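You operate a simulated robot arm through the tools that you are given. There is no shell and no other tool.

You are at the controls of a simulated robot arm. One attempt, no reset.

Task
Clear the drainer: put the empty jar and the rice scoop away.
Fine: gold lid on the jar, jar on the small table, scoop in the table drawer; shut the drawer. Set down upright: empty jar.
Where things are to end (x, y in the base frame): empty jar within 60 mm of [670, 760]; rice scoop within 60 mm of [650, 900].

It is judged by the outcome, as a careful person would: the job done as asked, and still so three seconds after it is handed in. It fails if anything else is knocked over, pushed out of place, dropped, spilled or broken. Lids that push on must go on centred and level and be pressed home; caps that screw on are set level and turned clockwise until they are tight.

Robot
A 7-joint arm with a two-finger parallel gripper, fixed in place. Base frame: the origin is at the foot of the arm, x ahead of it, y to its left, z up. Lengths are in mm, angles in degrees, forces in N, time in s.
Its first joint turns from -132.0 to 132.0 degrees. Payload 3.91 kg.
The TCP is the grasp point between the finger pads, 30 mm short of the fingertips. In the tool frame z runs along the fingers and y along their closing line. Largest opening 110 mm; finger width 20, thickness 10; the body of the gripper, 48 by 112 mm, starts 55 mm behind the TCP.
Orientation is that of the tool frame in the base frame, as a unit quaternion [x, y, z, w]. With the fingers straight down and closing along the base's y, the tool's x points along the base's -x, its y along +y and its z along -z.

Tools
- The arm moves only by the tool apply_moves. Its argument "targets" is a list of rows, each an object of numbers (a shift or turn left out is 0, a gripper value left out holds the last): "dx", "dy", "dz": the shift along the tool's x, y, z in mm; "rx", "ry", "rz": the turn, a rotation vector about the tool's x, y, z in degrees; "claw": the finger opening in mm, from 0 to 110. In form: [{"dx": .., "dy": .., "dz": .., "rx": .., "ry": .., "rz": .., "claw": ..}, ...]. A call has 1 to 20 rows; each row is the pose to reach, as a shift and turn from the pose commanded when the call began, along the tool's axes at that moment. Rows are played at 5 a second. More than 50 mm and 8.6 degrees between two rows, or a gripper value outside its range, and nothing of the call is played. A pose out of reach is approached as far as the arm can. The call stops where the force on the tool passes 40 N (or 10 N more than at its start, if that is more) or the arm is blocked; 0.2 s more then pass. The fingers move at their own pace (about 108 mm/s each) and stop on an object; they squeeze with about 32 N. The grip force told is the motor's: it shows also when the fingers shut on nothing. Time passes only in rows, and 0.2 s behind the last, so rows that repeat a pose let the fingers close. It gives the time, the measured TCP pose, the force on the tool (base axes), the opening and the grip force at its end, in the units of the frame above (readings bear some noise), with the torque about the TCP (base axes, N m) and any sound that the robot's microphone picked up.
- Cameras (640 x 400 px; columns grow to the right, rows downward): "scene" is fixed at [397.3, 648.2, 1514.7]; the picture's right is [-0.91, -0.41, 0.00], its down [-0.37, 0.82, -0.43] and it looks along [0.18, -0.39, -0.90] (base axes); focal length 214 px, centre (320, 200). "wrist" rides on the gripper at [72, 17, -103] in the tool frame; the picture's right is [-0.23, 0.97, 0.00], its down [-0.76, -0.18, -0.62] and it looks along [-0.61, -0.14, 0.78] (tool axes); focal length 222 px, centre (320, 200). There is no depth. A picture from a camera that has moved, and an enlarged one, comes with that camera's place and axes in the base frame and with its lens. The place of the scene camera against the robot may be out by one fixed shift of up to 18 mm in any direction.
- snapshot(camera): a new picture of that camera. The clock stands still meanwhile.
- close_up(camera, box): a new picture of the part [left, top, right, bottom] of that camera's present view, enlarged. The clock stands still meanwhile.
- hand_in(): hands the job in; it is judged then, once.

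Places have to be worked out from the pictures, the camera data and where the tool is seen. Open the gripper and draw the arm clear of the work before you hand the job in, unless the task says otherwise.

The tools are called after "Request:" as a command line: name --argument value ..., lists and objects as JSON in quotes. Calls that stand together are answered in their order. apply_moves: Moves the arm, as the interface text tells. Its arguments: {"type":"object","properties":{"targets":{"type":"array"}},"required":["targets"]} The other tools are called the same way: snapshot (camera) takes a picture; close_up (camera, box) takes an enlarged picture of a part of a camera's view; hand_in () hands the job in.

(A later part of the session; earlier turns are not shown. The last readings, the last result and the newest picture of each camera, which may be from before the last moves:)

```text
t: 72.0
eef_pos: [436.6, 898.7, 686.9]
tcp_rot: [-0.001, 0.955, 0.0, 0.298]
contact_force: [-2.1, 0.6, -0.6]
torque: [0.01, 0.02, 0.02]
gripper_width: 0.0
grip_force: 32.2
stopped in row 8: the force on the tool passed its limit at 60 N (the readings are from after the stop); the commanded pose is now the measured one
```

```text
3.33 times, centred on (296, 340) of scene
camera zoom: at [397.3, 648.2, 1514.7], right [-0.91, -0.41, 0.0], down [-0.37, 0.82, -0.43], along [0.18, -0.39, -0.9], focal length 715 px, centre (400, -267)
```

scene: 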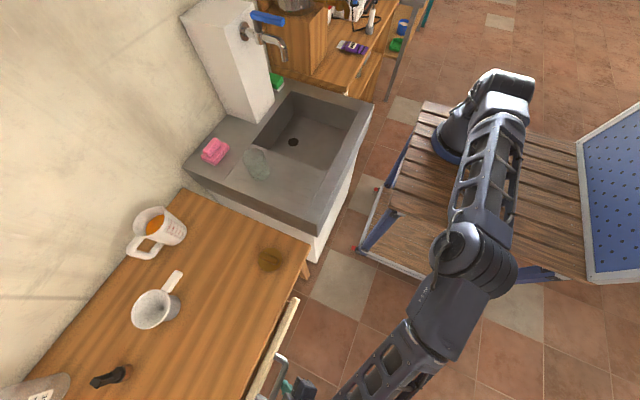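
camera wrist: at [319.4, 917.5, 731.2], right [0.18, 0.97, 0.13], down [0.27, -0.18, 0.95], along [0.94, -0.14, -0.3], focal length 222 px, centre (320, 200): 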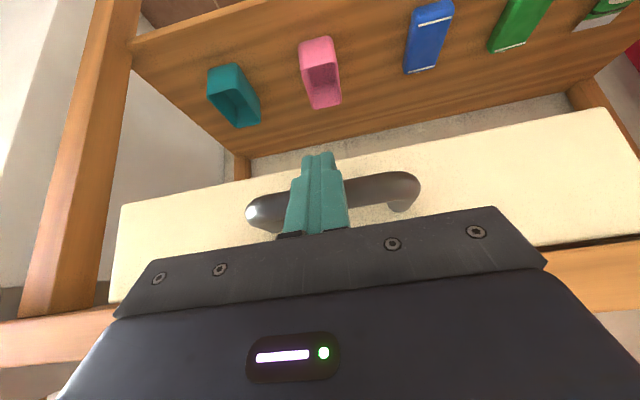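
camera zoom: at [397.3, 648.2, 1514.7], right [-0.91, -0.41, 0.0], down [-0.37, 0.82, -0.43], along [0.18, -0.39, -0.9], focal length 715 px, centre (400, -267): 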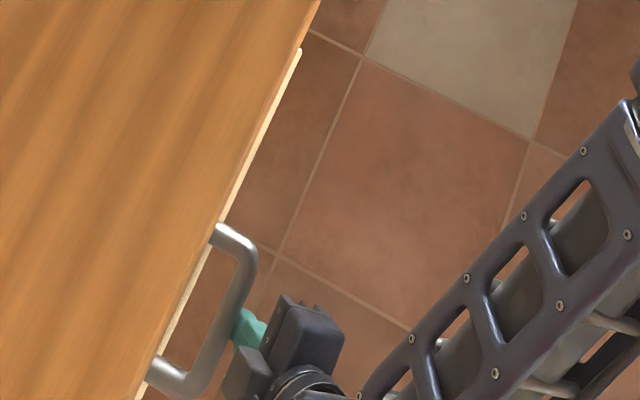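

It met the stop with a firm push. I'll back off and compare the drawer with the first picture.

Request:
apply_moves --targets '[{"dx": 16, "dz": -11.5}, {"dx": 41, "dz": -28.7}, {"dx": 41, "dz": -60}, {"dx": 41, "dz": -95}, {"dx": 41, "dz": -130}, {"dx": 20, "dz": -165}, {"dx": 0, "dz": -200}, {"dx": 0, "dz": -200}]'

Request:
close_up --camera "scene" --box '[120, 180, 360, 400]'

Request:
snapshot --camera "wrist"

```text
t: 73.8
eef_pos: [323.9, 899.1, 852.3]
tcp_rot: [-0.001, 0.954, 0.0, 0.299]
contact_force: [-0.5, 0.1, 0.1]
torque: [0.0, 0.01, -0.02]
gripper_width: 0.0
grip_force: 32.5
```

```text
1.82 times, centred on (240, 290) of scene
camera zoom: at [397.3, 648.2, 1514.7], right [-0.91, -0.41, 0.0], down [-0.37, 0.82, -0.43], along [0.18, -0.39, -0.9], focal length 390 px, centre (466, 36)
```

zoom: 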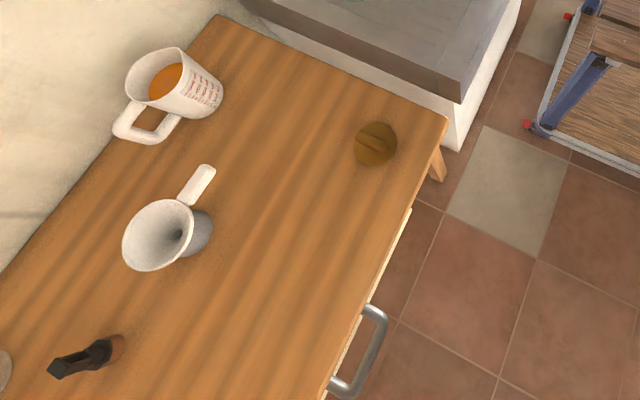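

```text
taken
camera wrist: at [206.1, 916.3, 897.5], right [0.18, 0.97, 0.13], down [0.27, -0.18, 0.95], along [0.94, -0.14, -0.3], focal length 222 px, centre (320, 200)
```

wrist: 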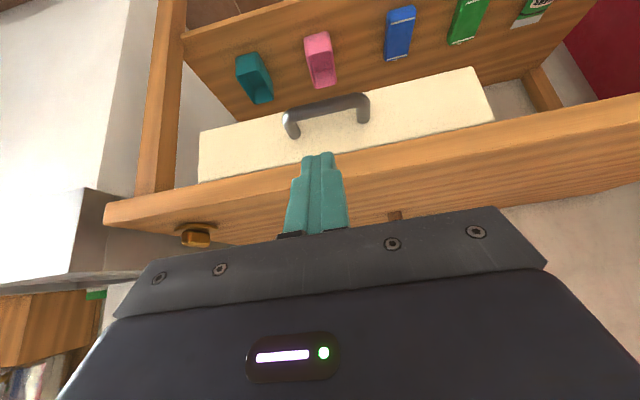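

The zoomed scene matches the first picture, so the drawer is shut. Now for the jar: first I'll rise, come upright and open the fingers.

Request:
apply_moves --targets '[{"dx": -30, "dy": -15, "dz": -17, "ry": 7}, {"dx": -60, "dy": -35, "dz": -34, "ry": 14}, {"dx": -91, "dy": -55, "dz": -51, "ry": 21}, {"dx": -122, "dy": -77, "dz": -69, "ry": 28}, {"dx": -152.6, "dy": -99, "dz": -86.3, "ry": 34.8, "claw": 110}, {"dx": -152.6, "dy": -99, "dz": -86.3, "ry": 34.8, "claw": 110}]'

```text
t: 75.2
eef_pos: [400.0, 802.2, 1009.3]
tcp_rot: [-0.002, 1.0, -0.001, -0.001]
contact_force: [0.5, 0.0, 0.4]
torque: [-0.02, 0.05, 0.01]
gripper_width: 110.0
grip_force: 0.0
```

Request:
apply_moves --targets '[{"dx": -26.4, "dy": -31.7, "dz": -10}, {"dx": -52.9, "dy": -63.4, "dz": -20}, {"dx": -79.3, "dy": -95.2, "dz": -31}, {"dx": -105.7, "dy": -126.9, "dz": -31}, {"dx": -132.1, "dy": -158.6, "dz": -31}, {"dx": -158.6, "dy": -190.3, "dz": -31}, {"dx": -185, "dy": -222, "dz": -31}, {"dx": -211.4, "dy": -253.7, "dz": -31}, {"dx": -237.9, "dy": -285.4, "dz": -31}, {"dx": -264.3, "dy": -317.1, "dz": -31}, {"dx": -290.7, "dy": -348.9, "dz": -31}, {"dx": -317.1, "dy": -380.6, "dz": -31}, {"dx": -343.6, "dy": -412.3, "dz": -31}, {"dx": -370, "dy": -444, "dz": -31}, {"dx": -370, "dy": -444, "dz": -31}]'

Request:
snapshot --camera "wrist"

Request:
close_up --camera "wrist" --box '[240, 60, 400, 180]'

```text
t: 78.3
eef_pos: [771.9, 358.3, 1040.3]
tcp_rot: [-0.002, 1.0, 0.0, 0.0]
contact_force: [0.4, 0.7, 1.4]
torque: [-0.04, -0.01, 0.01]
gripper_width: 110.1
grip_force: 0.0
```

```text
taken
camera wrist: at [700.0, 376.6, 1143.9], right [0.22, 0.97, 0.0], down [0.76, -0.18, 0.62], along [0.61, -0.14, -0.78], focal length 222 px, centre (320, 200)
```

wrist: 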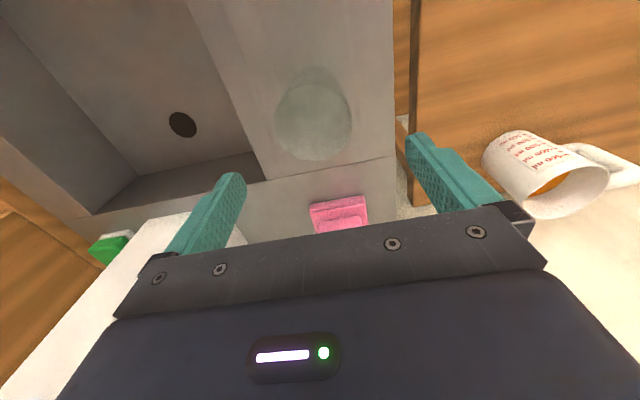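

```text
3.33 times, centred on (320, 120) of wrist
camera zoom: at [700.0, 376.6, 1143.9], right [0.22, 0.97, 0.0], down [0.76, -0.18, 0.62], along [0.61, -0.14, -0.78], focal length 740 px, centre (320, 467)
```

zoom: 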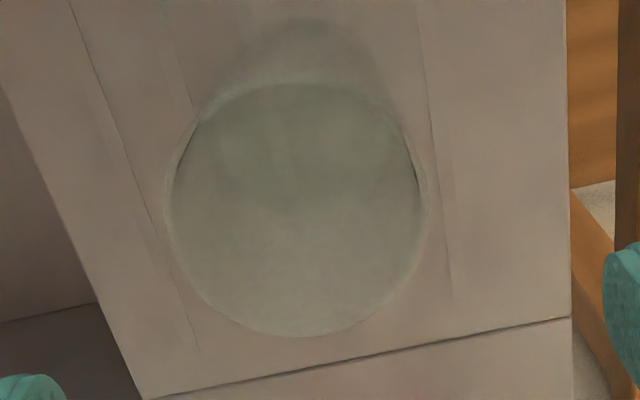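

The views of the glass are ambiguous about which end is open: in this one the top disc looks evenly tinted. I'll settle it by touch, closing the fingers, lowering over the jar's centre and feeling very gently around the rim height.

Request:
apply_moves --targets '[{"claw": 0}, {"claw": 0}, {"claw": 0}, {"dz": 15, "claw": 0}, {"dz": 30}, {"dz": 42}, {"dz": 50}, {"dz": 50}]'

Request:
snapshot --camera "wrist"

Request:
close_up --camera "scene" --box '[200, 100, 320, 200]'

```text
t: 80.2
eef_pos: [771.7, 355.8, 990.3]
tcp_rot: [-0.001, 1.0, 0.0, 0.0]
contact_force: [0.1, 0.6, 0.8]
torque: [-0.02, -0.01, 0.0]
gripper_width: 0.0
grip_force: 32.3
```

```text
taken
camera wrist: at [700.2, 375.2, 1094.4], right [0.22, 0.97, 0.0], down [0.76, -0.18, 0.62], along [0.61, -0.14, -0.78], focal length 222 px, centre (320, 200)
```

wrist: 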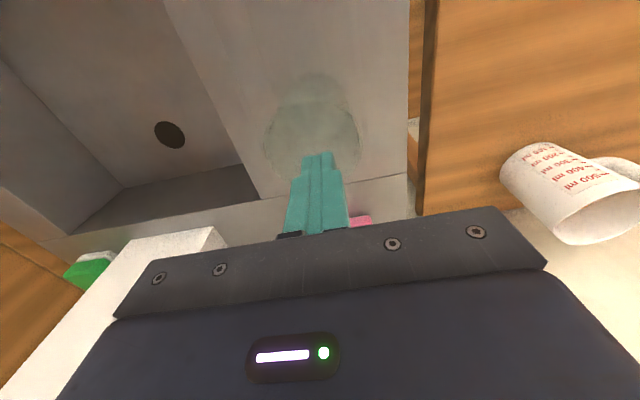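

```text
4.00 times, centred on (260, 150) of scene
camera zoom: at [397.3, 648.2, 1514.7], right [-0.91, -0.41, 0.0], down [-0.37, 0.82, -0.43], along [0.18, -0.39, -0.9], focal length 858 px, centre (560, 400)
```

zoom: 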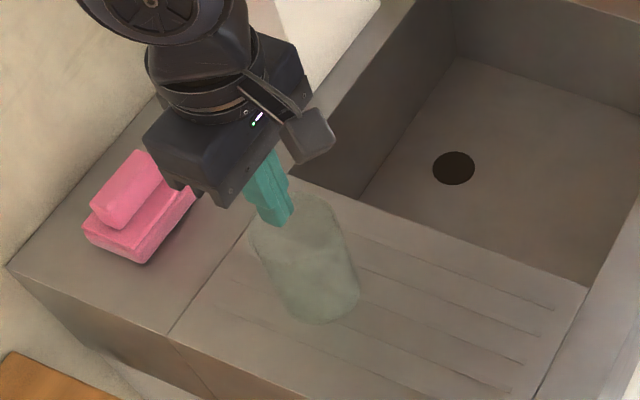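

Request:
apply_moves --targets '[{"dz": 4}, {"dz": 7}, {"dz": 9}, {"dz": 10.5}, {"dz": 12}, {"dz": 13}, {"dz": 13}]'

```text
t: 81.8
eef_pos: [771.2, 356.3, 976.9]
tcp_rot: [-0.002, 1.0, 0.0, 0.0]
contact_force: [0.3, 0.4, 0.1]
torque: [-0.01, -0.01, 0.02]
gripper_width: 0.0
grip_force: 31.7
```

Request:
apply_moves --targets '[{"dz": 1}, {"dz": 2}, {"dz": 3}, {"dz": 4}, {"dz": 4}]'

```text
t: 83.0
eef_pos: [770.8, 356.9, 974.4]
tcp_rot: [-0.002, 1.0, 0.0, 0.0]
contact_force: [-0.2, 0.1, 0.1]
torque: [-0.02, -0.02, -0.01]
gripper_width: 0.0
grip_force: 31.8
```

Request:
apply_moves --targets '[{"dz": 1}, {"dz": 2}, {"dz": 3}, {"dz": 4}, {"dz": 4}]'

Request:
snapshot --camera "wrist"

```text
t: 84.2
eef_pos: [771.3, 357.4, 970.1]
tcp_rot: [-0.002, 1.0, 0.0, 0.0]
contact_force: [-0.2, -0.7, -0.6]
torque: [0.02, 0.0, 0.03]
gripper_width: 0.0
grip_force: 32.1
```

```text
taken
camera wrist: at [699.5, 375.3, 1073.1], right [0.22, 0.97, 0.0], down [0.76, -0.18, 0.62], along [0.61, -0.14, -0.78], focal length 222 px, centre (320, 200)
```

wrist: 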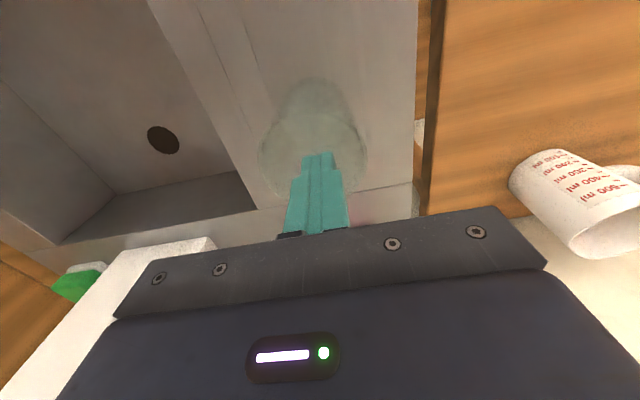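

The tips are at z≈940, below the estimated rim, with no contact. I'll go 10 mm deeper to be certain.

Request:
apply_moves --targets '[{"dz": 1.5}, {"dz": 3}, {"dz": 4.5}, {"dz": 6}, {"dz": 7.5}, {"dz": 9}, {"dz": 10}, {"dz": 10}]'

Request:
snapshot --camera "wrist"

Request:
close_up --camera "scene" --box '[200, 100, 320, 200]'

```text
t: 86.0
eef_pos: [770.6, 358.5, 959.1]
tcp_rot: [-0.002, 1.0, 0.0, 0.0]
contact_force: [-0.1, 0.1, 0.1]
torque: [0.01, -0.01, 0.02]
gripper_width: 0.0
grip_force: 32.1
```

```text
taken
camera wrist: at [699.2, 375.5, 1062.9], right [0.22, 0.97, 0.0], down [0.76, -0.18, 0.62], along [0.61, -0.14, -0.78], focal length 222 px, centre (320, 200)
```

wrist: 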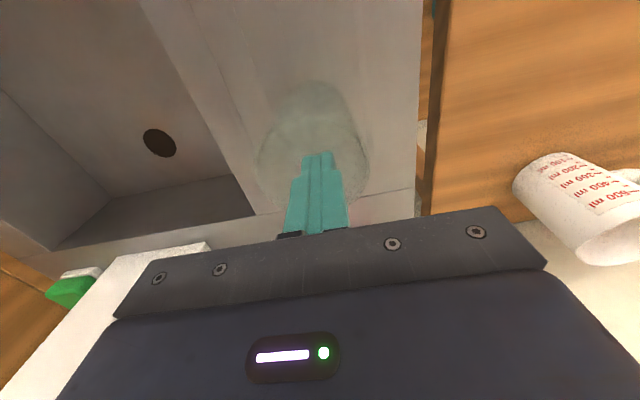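

```text
4.00 times, centred on (260, 150) of scene
camera zoom: at [397.3, 648.2, 1514.7], right [-0.91, -0.41, 0.0], down [-0.37, 0.82, -0.43], along [0.18, -0.39, -0.9], focal length 858 px, centre (560, 400)
```

zoom: 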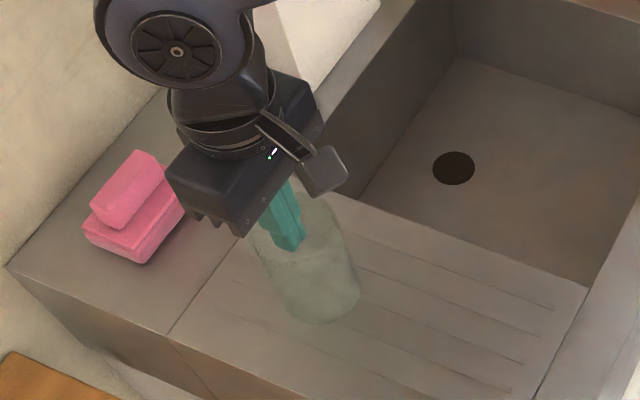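

Still nothing, and the scene view shows the fingers inside the jar. One last deeper check of 24 mm makes it unmistakable.

Request:
apply_moves --targets '[{"dz": 3}, {"dz": 6}, {"dz": 9}, {"dz": 12}, {"dz": 15}, {"dz": 18}, {"dz": 21}, {"dz": 24}, {"dz": 24}]'

Request:
close_up --camera "scene" --box '[200, 100, 320, 200]'

```text
t: 88.0
eef_pos: [771.5, 358.3, 937.6]
tcp_rot: [-0.002, 1.0, 0.0, 0.0]
contact_force: [-0.1, 0.2, -0.1]
torque: [-0.02, 0.0, 0.0]
gripper_width: 0.0
grip_force: 31.8
```

```text
4.00 times, centred on (260, 150) of scene
camera zoom: at [397.3, 648.2, 1514.7], right [-0.91, -0.41, 0.0], down [-0.37, 0.82, -0.43], along [0.18, -0.39, -0.9], focal length 858 px, centre (560, 400)
```

zoom: 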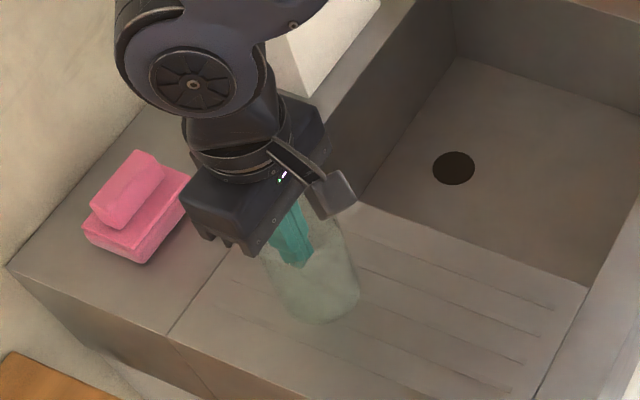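

The fingers are about 39 mm inside the jar with no contact, so it stands upright and open. I'll draw straight out, open wide, and come down around the outside to grip its body.

Request:
apply_moves --targets '[{"dz": -12}, {"dz": -26}, {"dz": -42}, {"dz": -58}, {"dz": -75}, {"dz": -75, "claw": 110}, {"dz": -75, "claw": 110}, {"dz": -75, "claw": 110}, {"dz": -75, "claw": 110}]'

Request:
close_up --camera "wrist" --box '[160, 60, 500, 240]'

```text
t: 90.0
eef_pos: [771.4, 357.7, 1011.4]
tcp_rot: [-0.002, 1.0, 0.0, 0.0]
contact_force: [-0.2, 0.3, 0.2]
torque: [0.02, -0.04, -0.01]
gripper_width: 110.1
grip_force: 0.0
```

```text
1.88 times, centred on (330, 150) of wrist
camera zoom: at [700.1, 375.0, 1114.1], right [0.22, 0.97, 0.0], down [0.76, -0.18, 0.62], along [0.61, -0.14, -0.78], focal length 418 px, centre (301, 294)
```

zoom: 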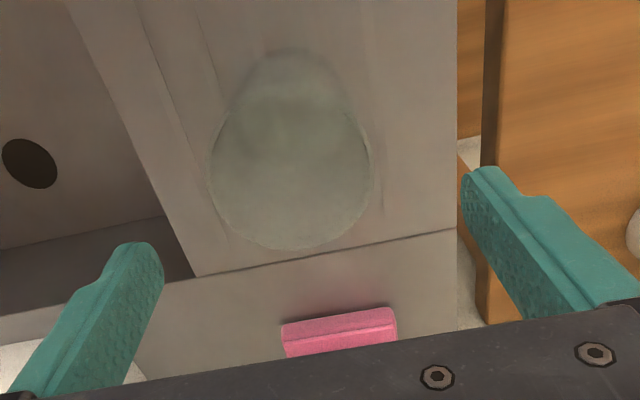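

The jar centre measures about (768.5, 356). I'll correct by a few millimetres and lower around it.

Request:
apply_moves --targets '[{"dx": 2.5, "dy": -1.5, "dz": 20}, {"dx": 2.5, "dy": -1.5, "dz": 40}, {"dx": 2.5, "dy": -1.5, "dz": 60}, {"dx": 2.5, "dy": -1.5, "dz": 78}, {"dx": 2.5, "dy": -1.5, "dz": 94}, {"dx": 2.5, "dy": -1.5, "dz": 106}, {"dx": 2.5, "dy": -1.5, "dz": 106}]'

Request:
snapshot --camera "wrist"

Request:
close_up --camera "scene" --box '[200, 100, 320, 200]'

```text
t: 91.5
eef_pos: [768.2, 357.4, 904.9]
tcp_rot: [-0.002, 1.0, 0.0, 0.0]
contact_force: [0.5, -0.2, 0.5]
torque: [0.01, 0.0, 0.0]
gripper_width: 109.8
grip_force: 0.0
```

```text
taken
camera wrist: at [696.6, 374.5, 1008.5], right [0.22, 0.97, 0.0], down [0.76, -0.18, 0.62], along [0.61, -0.14, -0.78], focal length 222 px, centre (320, 200)
```

wrist: 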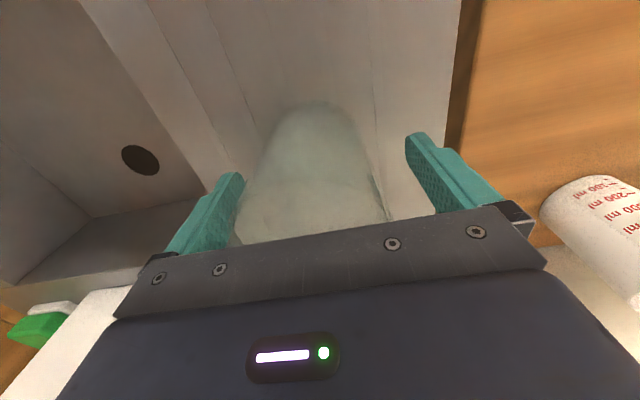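

```text
4.00 times, centred on (260, 150) of scene
camera zoom: at [397.3, 648.2, 1514.7], right [-0.91, -0.41, 0.0], down [-0.37, 0.82, -0.43], along [0.18, -0.39, -0.9], focal length 858 px, centre (560, 400)
```

zoom: 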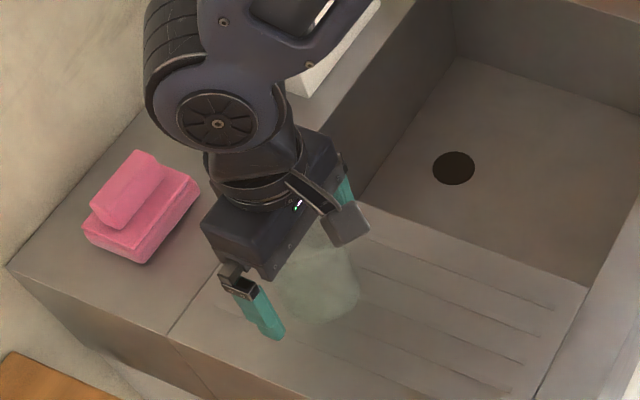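

Both fingers flank the jar. I'll close slowly so as not to knock it.

Request:
apply_moves --targets '[{"claw": 90}, {"claw": 80}, {"claw": 76}, {"claw": 73}, {"claw": 71}, {"claw": 69}, {"claw": 67}, {"claw": 65}, {"claw": 60}, {"claw": 55}, {"claw": 55}]'

Request:
snapshot --camera "wrist"

```text
t: 94.0
eef_pos: [768.9, 356.6, 905.1]
tcp_rot: [-0.002, 1.0, 0.0, 0.0]
contact_force: [0.6, -0.8, 0.8]
torque: [-0.14, -0.03, -0.02]
gripper_width: 71.4
grip_force: 32.1
```

```text
taken
camera wrist: at [696.6, 374.5, 1008.6], right [0.22, 0.97, 0.0], down [0.76, -0.18, 0.62], along [0.61, -0.14, -0.78], focal length 222 px, centre (320, 200)
```

wrist: 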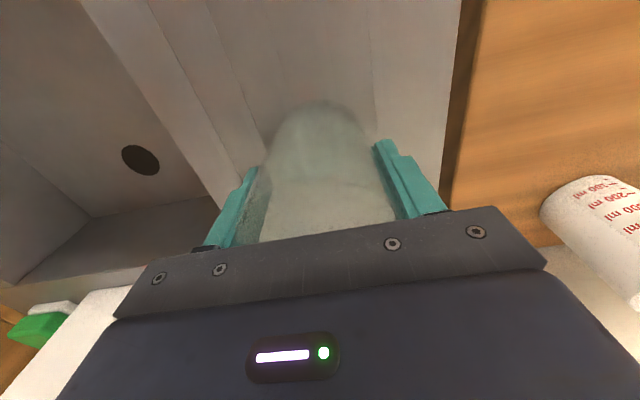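

The jar is held at 71.4 mm. I'll lift slowly and check.

Request:
apply_moves --targets '[{"dz": -2}, {"dz": -5}, {"dz": -9}, {"dz": -14}, {"dz": -20}, {"dz": -27}, {"dz": -35}, {"dz": -35}]'

Request:
snapshot --camera "wrist"

Request:
close_up --camera "scene" --box '[200, 100, 320, 200]'

```text
t: 95.8
eef_pos: [769.5, 356.2, 940.0]
tcp_rot: [-0.002, 1.0, 0.0, -0.001]
contact_force: [-0.1, -0.7, -2.3]
torque: [-0.02, -0.01, 0.04]
gripper_width: 71.4
grip_force: 31.7
```

```text
taken
camera wrist: at [697.3, 374.0, 1042.8], right [0.22, 0.97, 0.0], down [0.76, -0.18, 0.62], along [0.61, -0.14, -0.78], focal length 222 px, centre (320, 200)
```

wrist: 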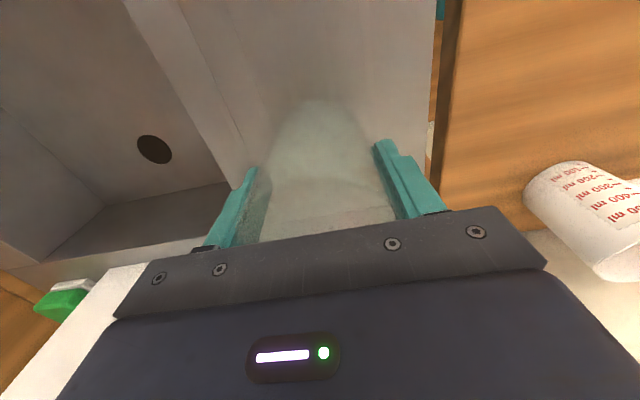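

```text
4.00 times, centred on (260, 150) of scene
camera zoom: at [397.3, 648.2, 1514.7], right [-0.91, -0.41, 0.0], down [-0.37, 0.82, -0.43], along [0.18, -0.39, -0.9], focal length 858 px, centre (560, 400)
```

zoom: 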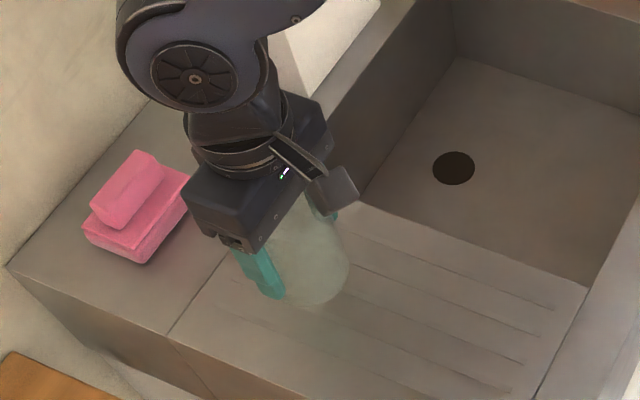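

The jar is lifted (about 2.3 N of weight) and steady. I'll carry it over to the table target, aiming at (645, 728).

Request:
apply_moves --targets '[{"dx": 4, "dy": 10, "dz": -6}, {"dx": 10, "dy": 29, "dz": -10}, {"dx": 18, "dy": 53, "dz": -10}, {"dx": 26, "dy": 77, "dz": -10}, {"dx": 34, "dy": 101, "dz": -10}, {"dx": 42, "dy": 125, "dz": -10}, {"dx": 50, "dy": 149, "dz": -10}, {"dx": 58, "dy": 173, "dz": -10}, {"dx": 66, "dy": 197, "dz": -10}, {"dx": 74, "dy": 221, "dz": -10}, {"dx": 82, "dy": 245, "dz": -10}, {"dx": 90, "dy": 269, "dz": -10}, {"dx": 98, "dy": 293, "dz": -10}, {"dx": 106, "dy": 317, "dz": -10}, {"dx": 114, "dy": 341, "dz": -10}, {"dx": 120, "dy": 359, "dz": -10}, {"dx": 124.5, "dy": 371.8, "dz": -10}, {"dx": 124.5, "dy": 371.8, "dz": -10}]'

Request:
snapshot --camera "wrist"

Request:
snapshot --camera "scene"

```text
t: 99.5
eef_pos: [643.3, 727.0, 948.6]
tcp_rot: [-0.001, 1.0, 0.0, 0.0]
contact_force: [1.1, -0.3, -1.6]
torque: [0.01, -0.02, 0.01]
gripper_width: 71.5
grip_force: 32.2
```

```text
taken
camera wrist: at [572.2, 745.9, 1052.0], right [0.22, 0.97, 0.0], down [0.76, -0.18, 0.62], along [0.61, -0.14, -0.78], focal length 222 px, centre (320, 200)
```

wrist: 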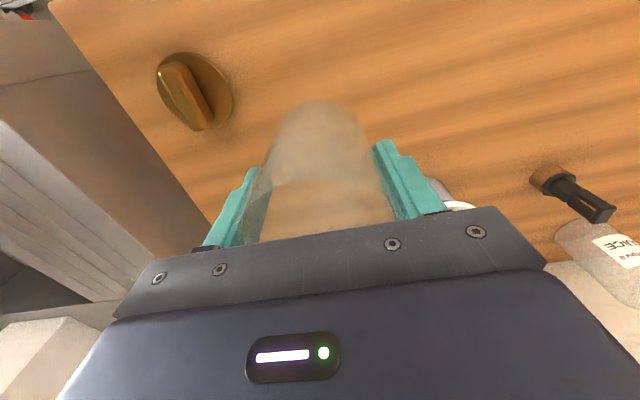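

```text
taken
```

scene: 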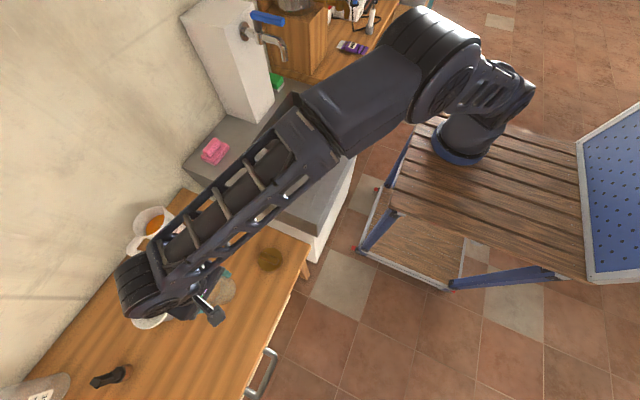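

The jar is above the target area. I'll lower to a little above the table, then feel for contact in small steps.

Request:
apply_moves --targets '[{"dz": 15}, {"dz": 32}, {"dz": 49}, {"dz": 66}, {"dz": 80}, {"dz": 90}, {"dz": 97}, {"dz": 97}]'

Request:
snapshot --camera "wrist"

```text
t: 101.3
eef_pos: [642.4, 728.6, 852.0]
tcp_rot: [-0.002, 1.0, -0.001, 0.0]
contact_force: [-0.2, -0.8, -3.4]
torque: [0.0, 0.01, -0.06]
gripper_width: 71.1
grip_force: 32.3
```

```text
taken
camera wrist: at [571.5, 746.0, 955.4], right [0.22, 0.97, 0.0], down [0.76, -0.18, 0.62], along [0.61, -0.14, -0.78], focal length 222 px, centre (320, 200)
```

wrist: 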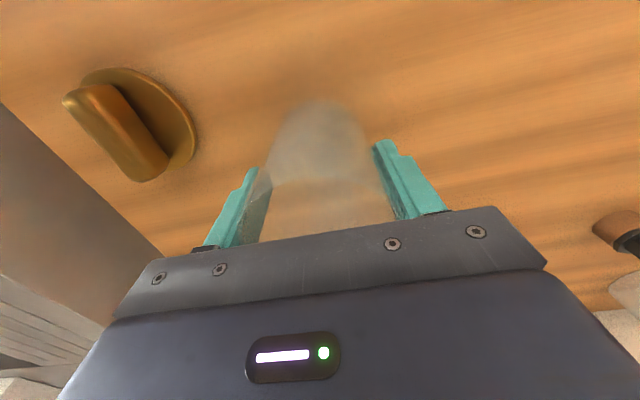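

Request:
apply_moves --targets '[{"dz": 1.5}, {"dz": 3}, {"dz": 4.5}, {"dz": 6}, {"dz": 7.5}, {"dz": 9}, {"dz": 9}]'

```text
t: 103.0
eef_pos: [642.8, 728.5, 843.7]
tcp_rot: [-0.001, 1.0, 0.0, 0.0]
contact_force: [0.2, 0.7, -2.8]
torque: [0.02, 0.01, 0.01]
gripper_width: 71.4
grip_force: 32.1
```

Request:
apply_moves --targets '[{"dz": 1}, {"dz": 2}, {"dz": 3}, {"dz": 4}, {"dz": 4}]'

```text
t: 104.2
eef_pos: [642.3, 729.3, 841.5]
tcp_rot: [-0.002, 1.0, 0.0, 0.0]
contact_force: [-0.5, -0.1, -1.1]
torque: [0.01, 0.0, 0.03]
gripper_width: 71.3
grip_force: 31.9
```

Request:
apply_moves --targets '[{"dz": 0.7}, {"dz": 1.4}, {"dz": 2}, {"dz": 2}]'

```text
t: 105.2
eef_pos: [643.0, 728.1, 838.1]
tcp_rot: [-0.002, 1.0, 0.0, 0.001]
contact_force: [0.2, 0.3, -2.8]
torque: [0.0, -0.01, -0.03]
gripper_width: 71.3
grip_force: 32.4
```

Request:
apply_moves --targets '[{"dz": 0.8}, {"dz": 1.6}, {"dz": 2.4}, {"dz": 3.2}, {"dz": 3.2}]'

```text
t: 106.3
eef_pos: [642.7, 728.7, 836.1]
tcp_rot: [-0.002, 1.0, 0.002, 0.0]
contact_force: [1.1, -2.2, 20.7]
torque: [-0.77, 0.0, 0.15]
gripper_width: 71.5
grip_force: 32.2
```

The jar touched the table, now loaded with about 20 N. I'll ease up 1 mm and release slowly.

Request:
apply_moves --targets '[{"dz": -1}, {"dz": -1}, {"dz": -1, "claw": 72}, {"dz": -1, "claw": 73}, {"dz": -1, "claw": 75}, {"dz": -1, "claw": 80}, {"dz": -1, "claw": 90}, {"dz": -1, "claw": 110}, {"dz": -1, "claw": 110}]'

Request:
snapshot --camera "wrist"

```text
t: 108.3
eef_pos: [642.1, 727.1, 835.8]
tcp_rot: [-0.001, 1.0, 0.0, 0.0]
contact_force: [0.3, -0.3, 0.1]
torque: [-0.01, 0.02, -0.02]
gripper_width: 110.1
grip_force: 0.0
```

```text
taken
camera wrist: at [571.0, 745.6, 939.2], right [0.22, 0.97, 0.0], down [0.76, -0.18, 0.62], along [0.61, -0.14, -0.78], focal length 222 px, centre (320, 200)
```

wrist: 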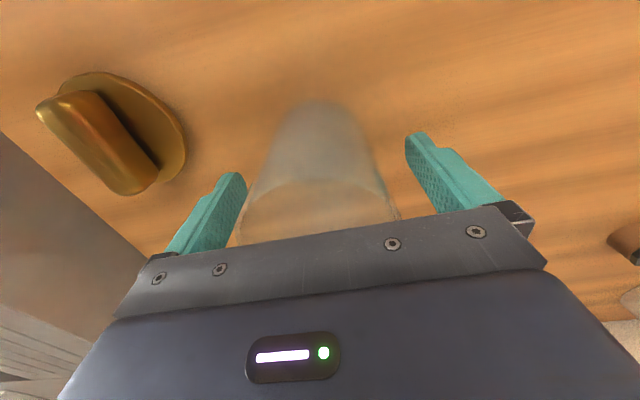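

The jar stands on its own on the table. To know its centre exactly in both directions, I'll turn the open hand 90° around it and gently squeeze along x so it centres on the tool axis.

Request:
apply_moves --targets '[{"rz": -8.2}, {"rz": -16.4}, {"rz": -24.6}, {"rz": -32.8}, {"rz": -41}, {"rz": -49.2}, {"rz": -57.4}, {"rz": -65.6}, {"rz": -73.8}, {"rz": -82}, {"rz": -90}, {"rz": -90}]'

Request:
snapshot --camera "wrist"

```text
t: 111.0
eef_pos: [641.9, 728.1, 836.4]
tcp_rot: [0.709, -0.706, 0.0, 0.0]
contact_force: [-0.4, 0.0, 0.5]
torque: [0.01, 0.04, -0.02]
gripper_width: 109.8
grip_force: 0.1
```

```text
taken
camera wrist: at [626.5, 656.3, 939.5], right [-0.97, 0.22, 0.0], down [0.17, 0.76, 0.62], along [0.14, 0.61, -0.78], focal length 222 px, centre (320, 200)
```

wrist: 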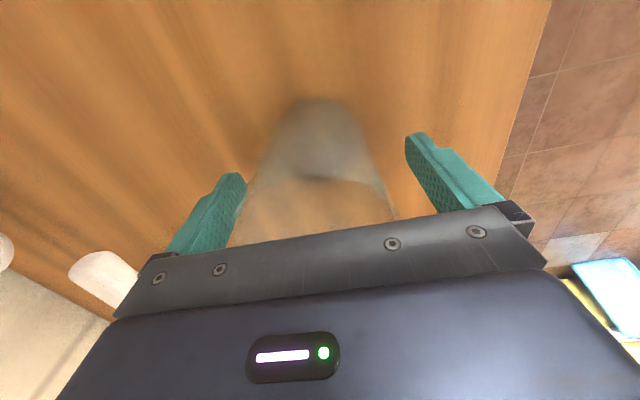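

Request:
apply_moves --targets '[{"claw": 90}, {"claw": 82}, {"claw": 78}, {"claw": 76}, {"claw": 75}, {"claw": 74}, {"claw": 73}, {"claw": 72}, {"claw": 71}, {"claw": 70}, {"claw": 66}, {"claw": 66}]'

Request:
snapshot --camera "wrist"

```text
t: 113.5
eef_pos: [642.0, 728.2, 836.5]
tcp_rot: [0.708, -0.706, 0.0, 0.0]
contact_force: [1.7, -1.1, 0.1]
torque: [0.0, -0.16, -0.01]
gripper_width: 70.9
grip_force: 32.1
```

```text
taken
camera wrist: at [626.4, 656.4, 939.5], right [-0.97, 0.22, 0.0], down [0.18, 0.76, 0.62], along [0.14, 0.61, -0.78], focal length 222 px, centre (320, 200)
```

wrist: 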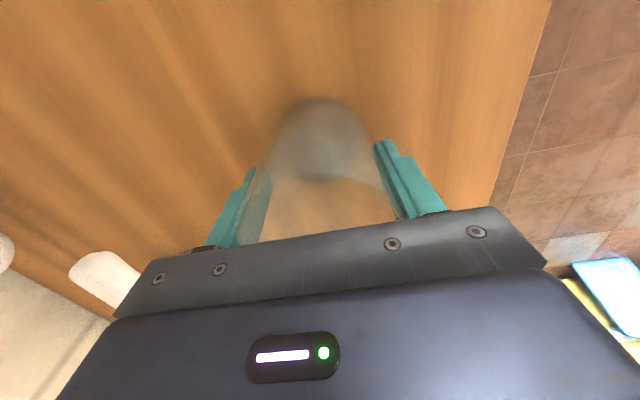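

Now the jar's centre coincides with the tool axis in both directions, at about (642, 728). I'll release slowly, rise clear, and move with this same hand orientation to above the lid.

Request:
apply_moves --targets '[{"claw": 72}, {"claw": 73}, {"claw": 75}, {"claw": 80}, {"claw": 90}, {"claw": 110}, {"claw": 110}, {"dz": -15}, {"dz": -35}, {"dz": -60}, {"dz": -85}, {"dz": -110}, {"dz": -110}]'

Request:
snapshot --camera "wrist"

Request:
snapshot --camera "scene"

```text
t: 116.3
eef_pos: [642.8, 726.1, 944.5]
tcp_rot: [0.708, -0.706, -0.001, 0.0]
contact_force: [-0.2, 0.2, -0.2]
torque: [-0.01, 0.02, -0.03]
gripper_width: 110.1
grip_force: 0.1
```

```text
taken
camera wrist: at [627.1, 655.0, 1048.8], right [-0.97, 0.22, 0.0], down [0.18, 0.76, 0.62], along [0.14, 0.61, -0.78], focal length 222 px, centre (320, 200)
```

wrist: 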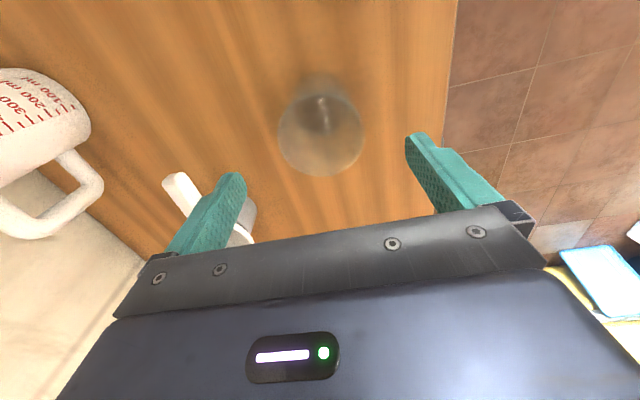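

```text
taken
```

scene: 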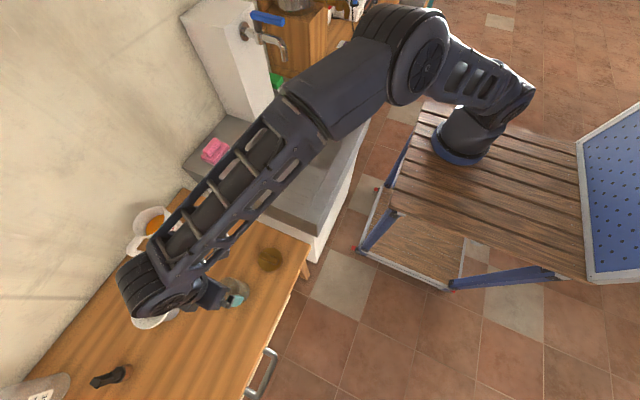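

I'll take a closer picture of the jar's rim from here, which is a useful reference for what "exactly centred under the tool" looks like.

Request:
close_up --camera "wrist" --box '[260, 65, 380, 195]'

Request:
apply_moves --targets '[{"dz": 0}, {"dz": 0}, {"dz": 0}]'

```text
3.08 times, centred on (320, 130) of wrist
camera zoom: at [627.1, 655.0, 1048.8], right [-0.97, 0.22, 0.0], down [0.18, 0.76, 0.62], along [0.14, 0.61, -0.78], focal length 684 px, centre (320, 415)
```

zoom: 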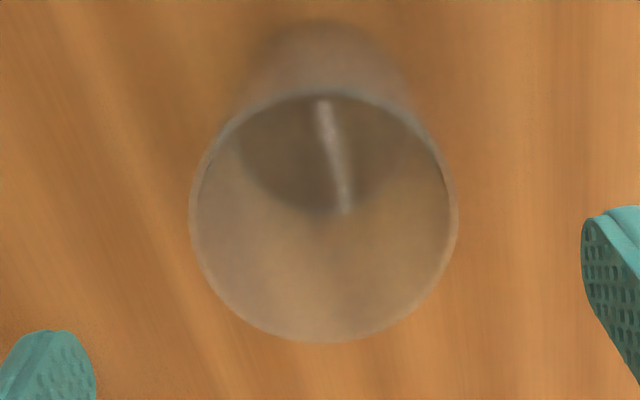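

```text
t: 117.2
eef_pos: [643.6, 726.1, 945.1]
tcp_rot: [0.708, -0.706, -0.001, -0.001]
contact_force: [0.6, 0.3, 0.0]
torque: [0.0, 0.02, -0.03]
gripper_width: 109.9
grip_force: 0.0
```

The rim looks centred, and I can now see clearly into the open jar. I'll go over to the lid and look at it from above before centring on its bar ends.

Request:
apply_moves --targets '[{"dx": 31, "dy": 11}, {"dx": 62, "dy": 22}, {"dx": 93, "dy": 33}, {"dx": 124.6, "dy": 43.4}, {"dx": 124.6, "dy": 43.4, "dz": 25}, {"dx": 124.6, "dy": 43.4, "dz": 50}, {"dx": 124.6, "dy": 43.4, "dz": 50}]'

Request:
snapshot --camera "wrist"

Request:
close_up --camera "wrist" --box '[240, 70, 400, 200]'

```text
t: 118.8
eef_pos: [600.3, 603.1, 895.7]
tcp_rot: [0.709, -0.706, 0.0, 0.001]
contact_force: [0.1, -0.5, -0.4]
torque: [-0.03, 0.03, 0.01]
gripper_width: 110.1
grip_force: 0.0
```

```text
taken
camera wrist: at [583.8, 532.5, 998.5], right [-0.97, 0.22, 0.0], down [0.18, 0.76, 0.62], along [0.14, 0.61, -0.78], focal length 222 px, centre (320, 200)
```

wrist: 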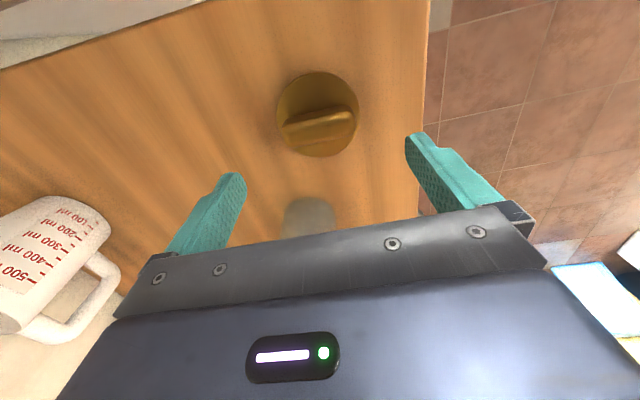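

```text
3.08 times, centred on (320, 135) of wrist
camera zoom: at [583.8, 532.5, 998.5], right [-0.97, 0.22, 0.0], down [0.18, 0.76, 0.62], along [0.14, 0.61, -0.78], focal length 684 px, centre (320, 400)
```

zoom: 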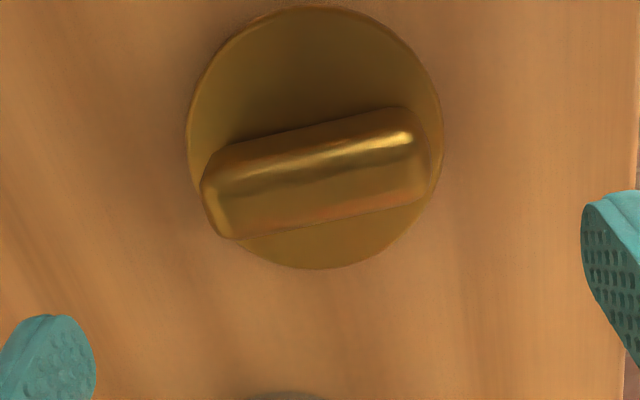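

The lid's centre measures (600, 600) with the bar along x as expected. I'll shift 3 mm, lower with the fingers outside the bar ends and above the disc, and close gently to centre it along x.

Request:
apply_moves --targets '[{"dx": 3, "dz": 17}, {"dx": 3, "dz": 34}, {"dx": 3, "dz": 48}, {"dx": 3, "dz": 58}, {"dx": 3, "dz": 66}, {"dx": 3, "dz": 66, "claw": 95}, {"dx": 3, "dz": 66, "claw": 85}, {"dx": 3, "dz": 66, "claw": 78}, {"dx": 3, "dz": 66, "claw": 74}, {"dx": 3, "dz": 66, "claw": 74}]'

Request:
snapshot --camera "wrist"

```text
t: 121.0
eef_pos: [598.4, 600.4, 829.7]
tcp_rot: [0.709, -0.706, 0.0, 0.0]
contact_force: [-0.9, 0.4, -0.3]
torque: [0.03, 0.03, -0.01]
gripper_width: 74.0
grip_force: 0.0
```

```text
taken
camera wrist: at [583.2, 528.7, 932.3], right [-0.97, 0.22, 0.0], down [0.18, 0.76, 0.62], along [0.14, 0.61, -0.78], focal length 222 px, centre (320, 200)
```

wrist: 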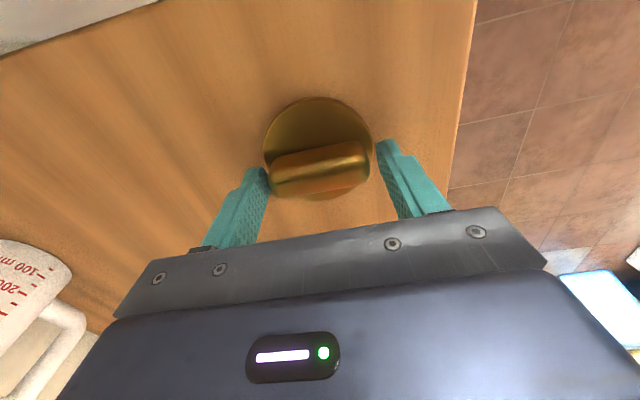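

Request:
apply_moves --targets '[{"claw": 72}, {"claw": 70.5}, {"claw": 69}, {"claw": 67.5}, {"claw": 66}, {"claw": 64.5}, {"claw": 63}, {"claw": 61.5}, {"claw": 60}, {"claw": 58}, {"claw": 56}, {"claw": 54}, {"claw": 50}, {"claw": 50}]'

Request:
snapshot --camera "wrist"

```text
t: 124.0
eef_pos: [598.4, 600.0, 828.5]
tcp_rot: [0.708, -0.706, 0.0, 0.0]
contact_force: [0.1, 0.4, 0.9]
torque: [-0.01, 0.0, -0.01]
gripper_width: 62.5
grip_force: 32.2
```

```text
taken
camera wrist: at [583.2, 528.7, 932.3], right [-0.97, 0.22, 0.0], down [0.18, 0.76, 0.62], along [0.14, 0.61, -0.78], focal length 222 px, centre (320, 200)
```

wrist: 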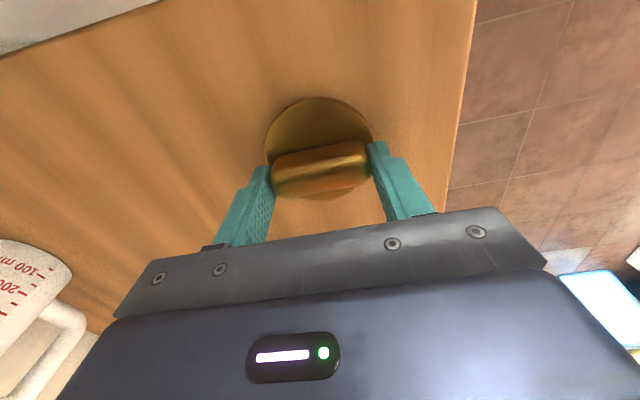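

The bar is 62.5 mm long and the lid is now centred along x at 598.4. I'll open, rise, turn back 90° and come down across the bar's width.

Request:
apply_moves --targets '[{"claw": 64}, {"claw": 68}, {"claw": 80}, {"dz": -12, "claw": 80}, {"dz": -28}, {"dz": -45}, {"dz": -45}]'

Request:
apply_moves --targets '[{"rz": 8.2}, {"rz": 16.4}, {"rz": 24.6}, {"rz": 32.8}, {"rz": 41}, {"rz": 49.2}, {"rz": 57.4}, {"rz": 65.6}, {"rz": 73.8}, {"rz": 82}, {"rz": 90.2, "claw": 60}, {"rz": 90.2, "claw": 60}, {"rz": 90.2}]'

Request:
snapshot --camera "wrist"

Request:
close_up --camera "wrist" --box '[220, 80, 420, 240]'

```text
t: 125.5
eef_pos: [599.4, 600.0, 873.5]
tcp_rot: [0.708, -0.706, -0.001, 0.0]
contact_force: [-0.2, 0.5, 0.0]
torque: [0.01, 0.02, 0.0]
gripper_width: 80.1
grip_force: 0.0
```

```text
t: 128.3
eef_pos: [599.4, 600.3, 875.2]
tcp_rot: [0.001, 1.0, 0.001, 0.0]
contact_force: [-0.3, -0.2, 0.0]
torque: [-0.01, 0.0, 0.01]
gripper_width: 60.0
grip_force: 0.1
```

```text
taken
camera wrist: at [528.3, 617.9, 978.4], right [0.23, 0.97, 0.0], down [0.76, -0.18, 0.62], along [0.61, -0.14, -0.78], focal length 222 px, centre (320, 200)
```

wrist: 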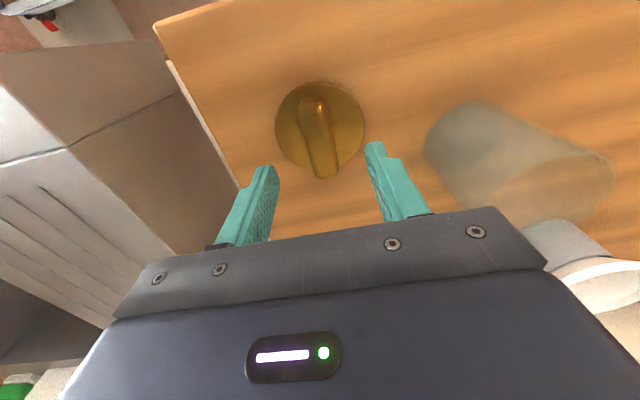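

```text
2.50 times, centred on (320, 160) of wrist
camera zoom: at [528.3, 617.9, 978.4], right [0.23, 0.97, 0.0], down [0.76, -0.18, 0.62], along [0.61, -0.14, -0.78], focal length 555 px, centre (320, 300)
```

zoom: 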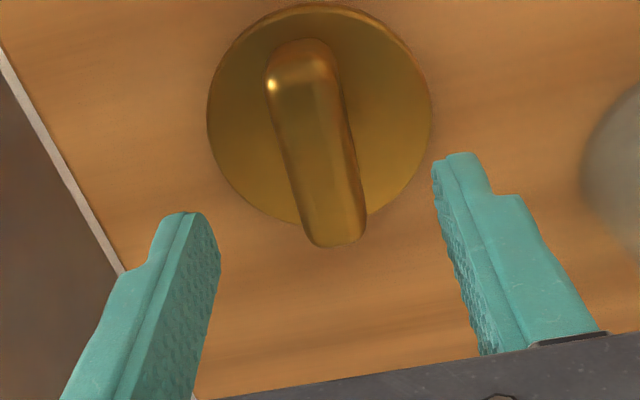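

The hand straddles the bar, parallel to within 2° and centred within about 1 mm; the jar stands to the right. I'll lower until the fingertips just touch the disc.

Request:
apply_moves --targets '[{"dz": 15}, {"dz": 28}, {"dz": 38}, {"dz": 45}, {"dz": 48}, {"dz": 50}, {"dz": 50}]'

Request:
apply_moves --targets '[{"dz": 0.8}, {"dz": 1.6}, {"dz": 2.4}, {"dz": 2.4}]'

```text
t: 129.9
eef_pos: [598.8, 600.2, 823.1]
tcp_rot: [0.001, 1.0, 0.0, 0.0]
contact_force: [0.0, -0.8, 0.0]
torque: [0.01, 0.01, 0.0]
gripper_width: 60.0
grip_force: 0.2
```

```text
t: 130.9
eef_pos: [599.2, 601.4, 823.2]
tcp_rot: [-0.001, 1.0, 0.001, 0.0]
contact_force: [-4.4, 0.0, 12.7]
torque: [-0.08, 0.13, -0.04]
gripper_width: 60.1
grip_force: 0.0
```

The fingertips touch the disc at TCP z≈822.7. I'll lift 1 mm and close on the bar.

Request:
apply_moves --targets '[{"dz": -1.2}, {"dz": -1.2, "claw": 45}, {"dz": -1.2, "claw": 35}, {"dz": -1.2, "claw": 29}, {"dz": -1.2, "claw": 27}, {"dz": -1.2, "claw": 25}, {"dz": -1.2, "claw": 23}, {"dz": -1.2, "claw": 21}, {"dz": -1.2, "claw": 19}, {"dz": -1.2, "claw": 15}, {"dz": -1.2, "claw": 5}, {"dz": -1.2, "claw": 5}, {"dz": -1.2, "claw": 5}]'

Request:
apply_moves --targets '[{"dz": 0}, {"dz": 0}]'

Request:
snapshot --camera "wrist"

```text
t: 133.8
eef_pos: [600.1, 599.6, 823.9]
tcp_rot: [-0.001, 1.0, -0.001, 0.001]
contact_force: [0.1, 0.4, 1.0]
torque: [-0.01, 0.0, 0.02]
gripper_width: 21.0
grip_force: 32.3
```

```text
t: 134.3
eef_pos: [599.0, 601.0, 822.6]
tcp_rot: [0.0, 1.0, 0.0, -0.001]
contact_force: [0.4, 0.6, -0.5]
torque: [-0.01, -0.02, 0.05]
gripper_width: 21.1
grip_force: 32.3
```

```text
taken
camera wrist: at [528.7, 617.8, 926.7], right [0.23, 0.97, 0.0], down [0.76, -0.18, 0.62], along [0.61, -0.14, -0.78], focal length 222 px, centre (320, 200)
```

wrist: 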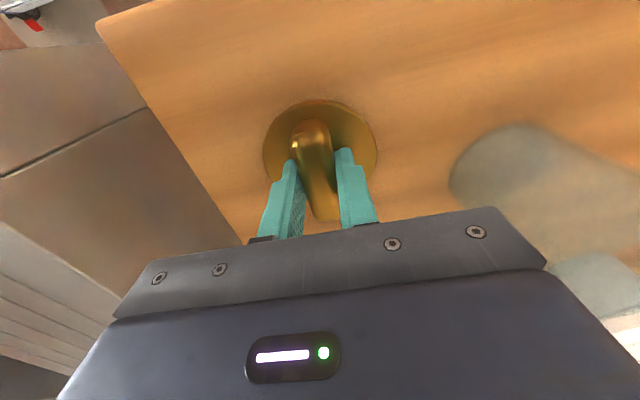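

The bar is held at 21 mm. The camera poses read steadier than the TCP readings, and from them the lid centre is about 0.9 mm toward −x of the tool axis and the jar centre is at (643.3, 728.8). I'll lift the lid gently and check it.

Request:
apply_moves --targets '[{"dz": -2}, {"dz": -5}, {"dz": -9}, {"dz": -14}, {"dz": -20}, {"dz": -28}, {"dz": -36}, {"dz": -36}]'

Request:
snapshot --camera "wrist"

Request:
close_up --camera "scene" --box '[200, 220, 340, 320]'

```text
t: 136.2
eef_pos: [600.4, 600.8, 860.6]
tcp_rot: [0.0, 1.0, 0.0, 0.0]
contact_force: [0.0, -0.5, -0.6]
torque: [0.02, 0.02, 0.02]
gripper_width: 21.0
grip_force: 32.0
```

```text
taken
camera wrist: at [528.3, 618.5, 963.0], right [0.23, 0.97, 0.0], down [0.76, -0.18, 0.62], along [0.61, -0.14, -0.78], focal length 222 px, centre (320, 200)
```

wrist: 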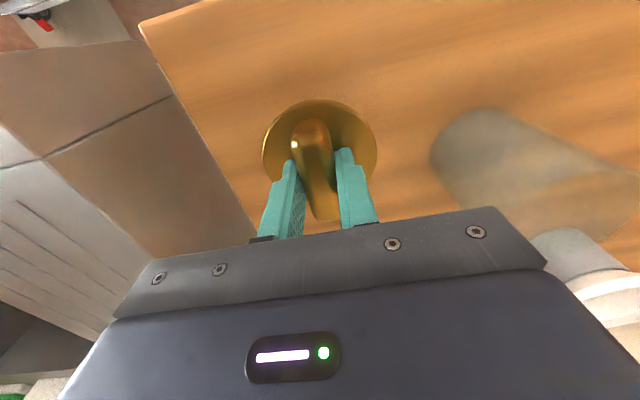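

```text
4.00 times, centred on (270, 270) of scene
camera zoom: at [397.3, 648.2, 1514.7], right [-0.91, -0.41, 0.0], down [-0.37, 0.82, -0.43], along [0.18, -0.39, -0.9], focal length 858 px, centre (520, -80)
```

zoom: 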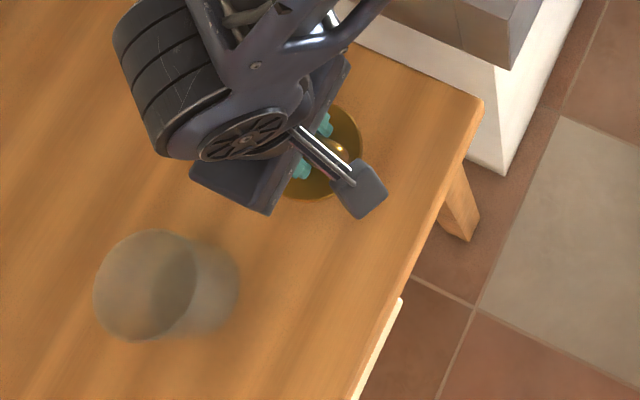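

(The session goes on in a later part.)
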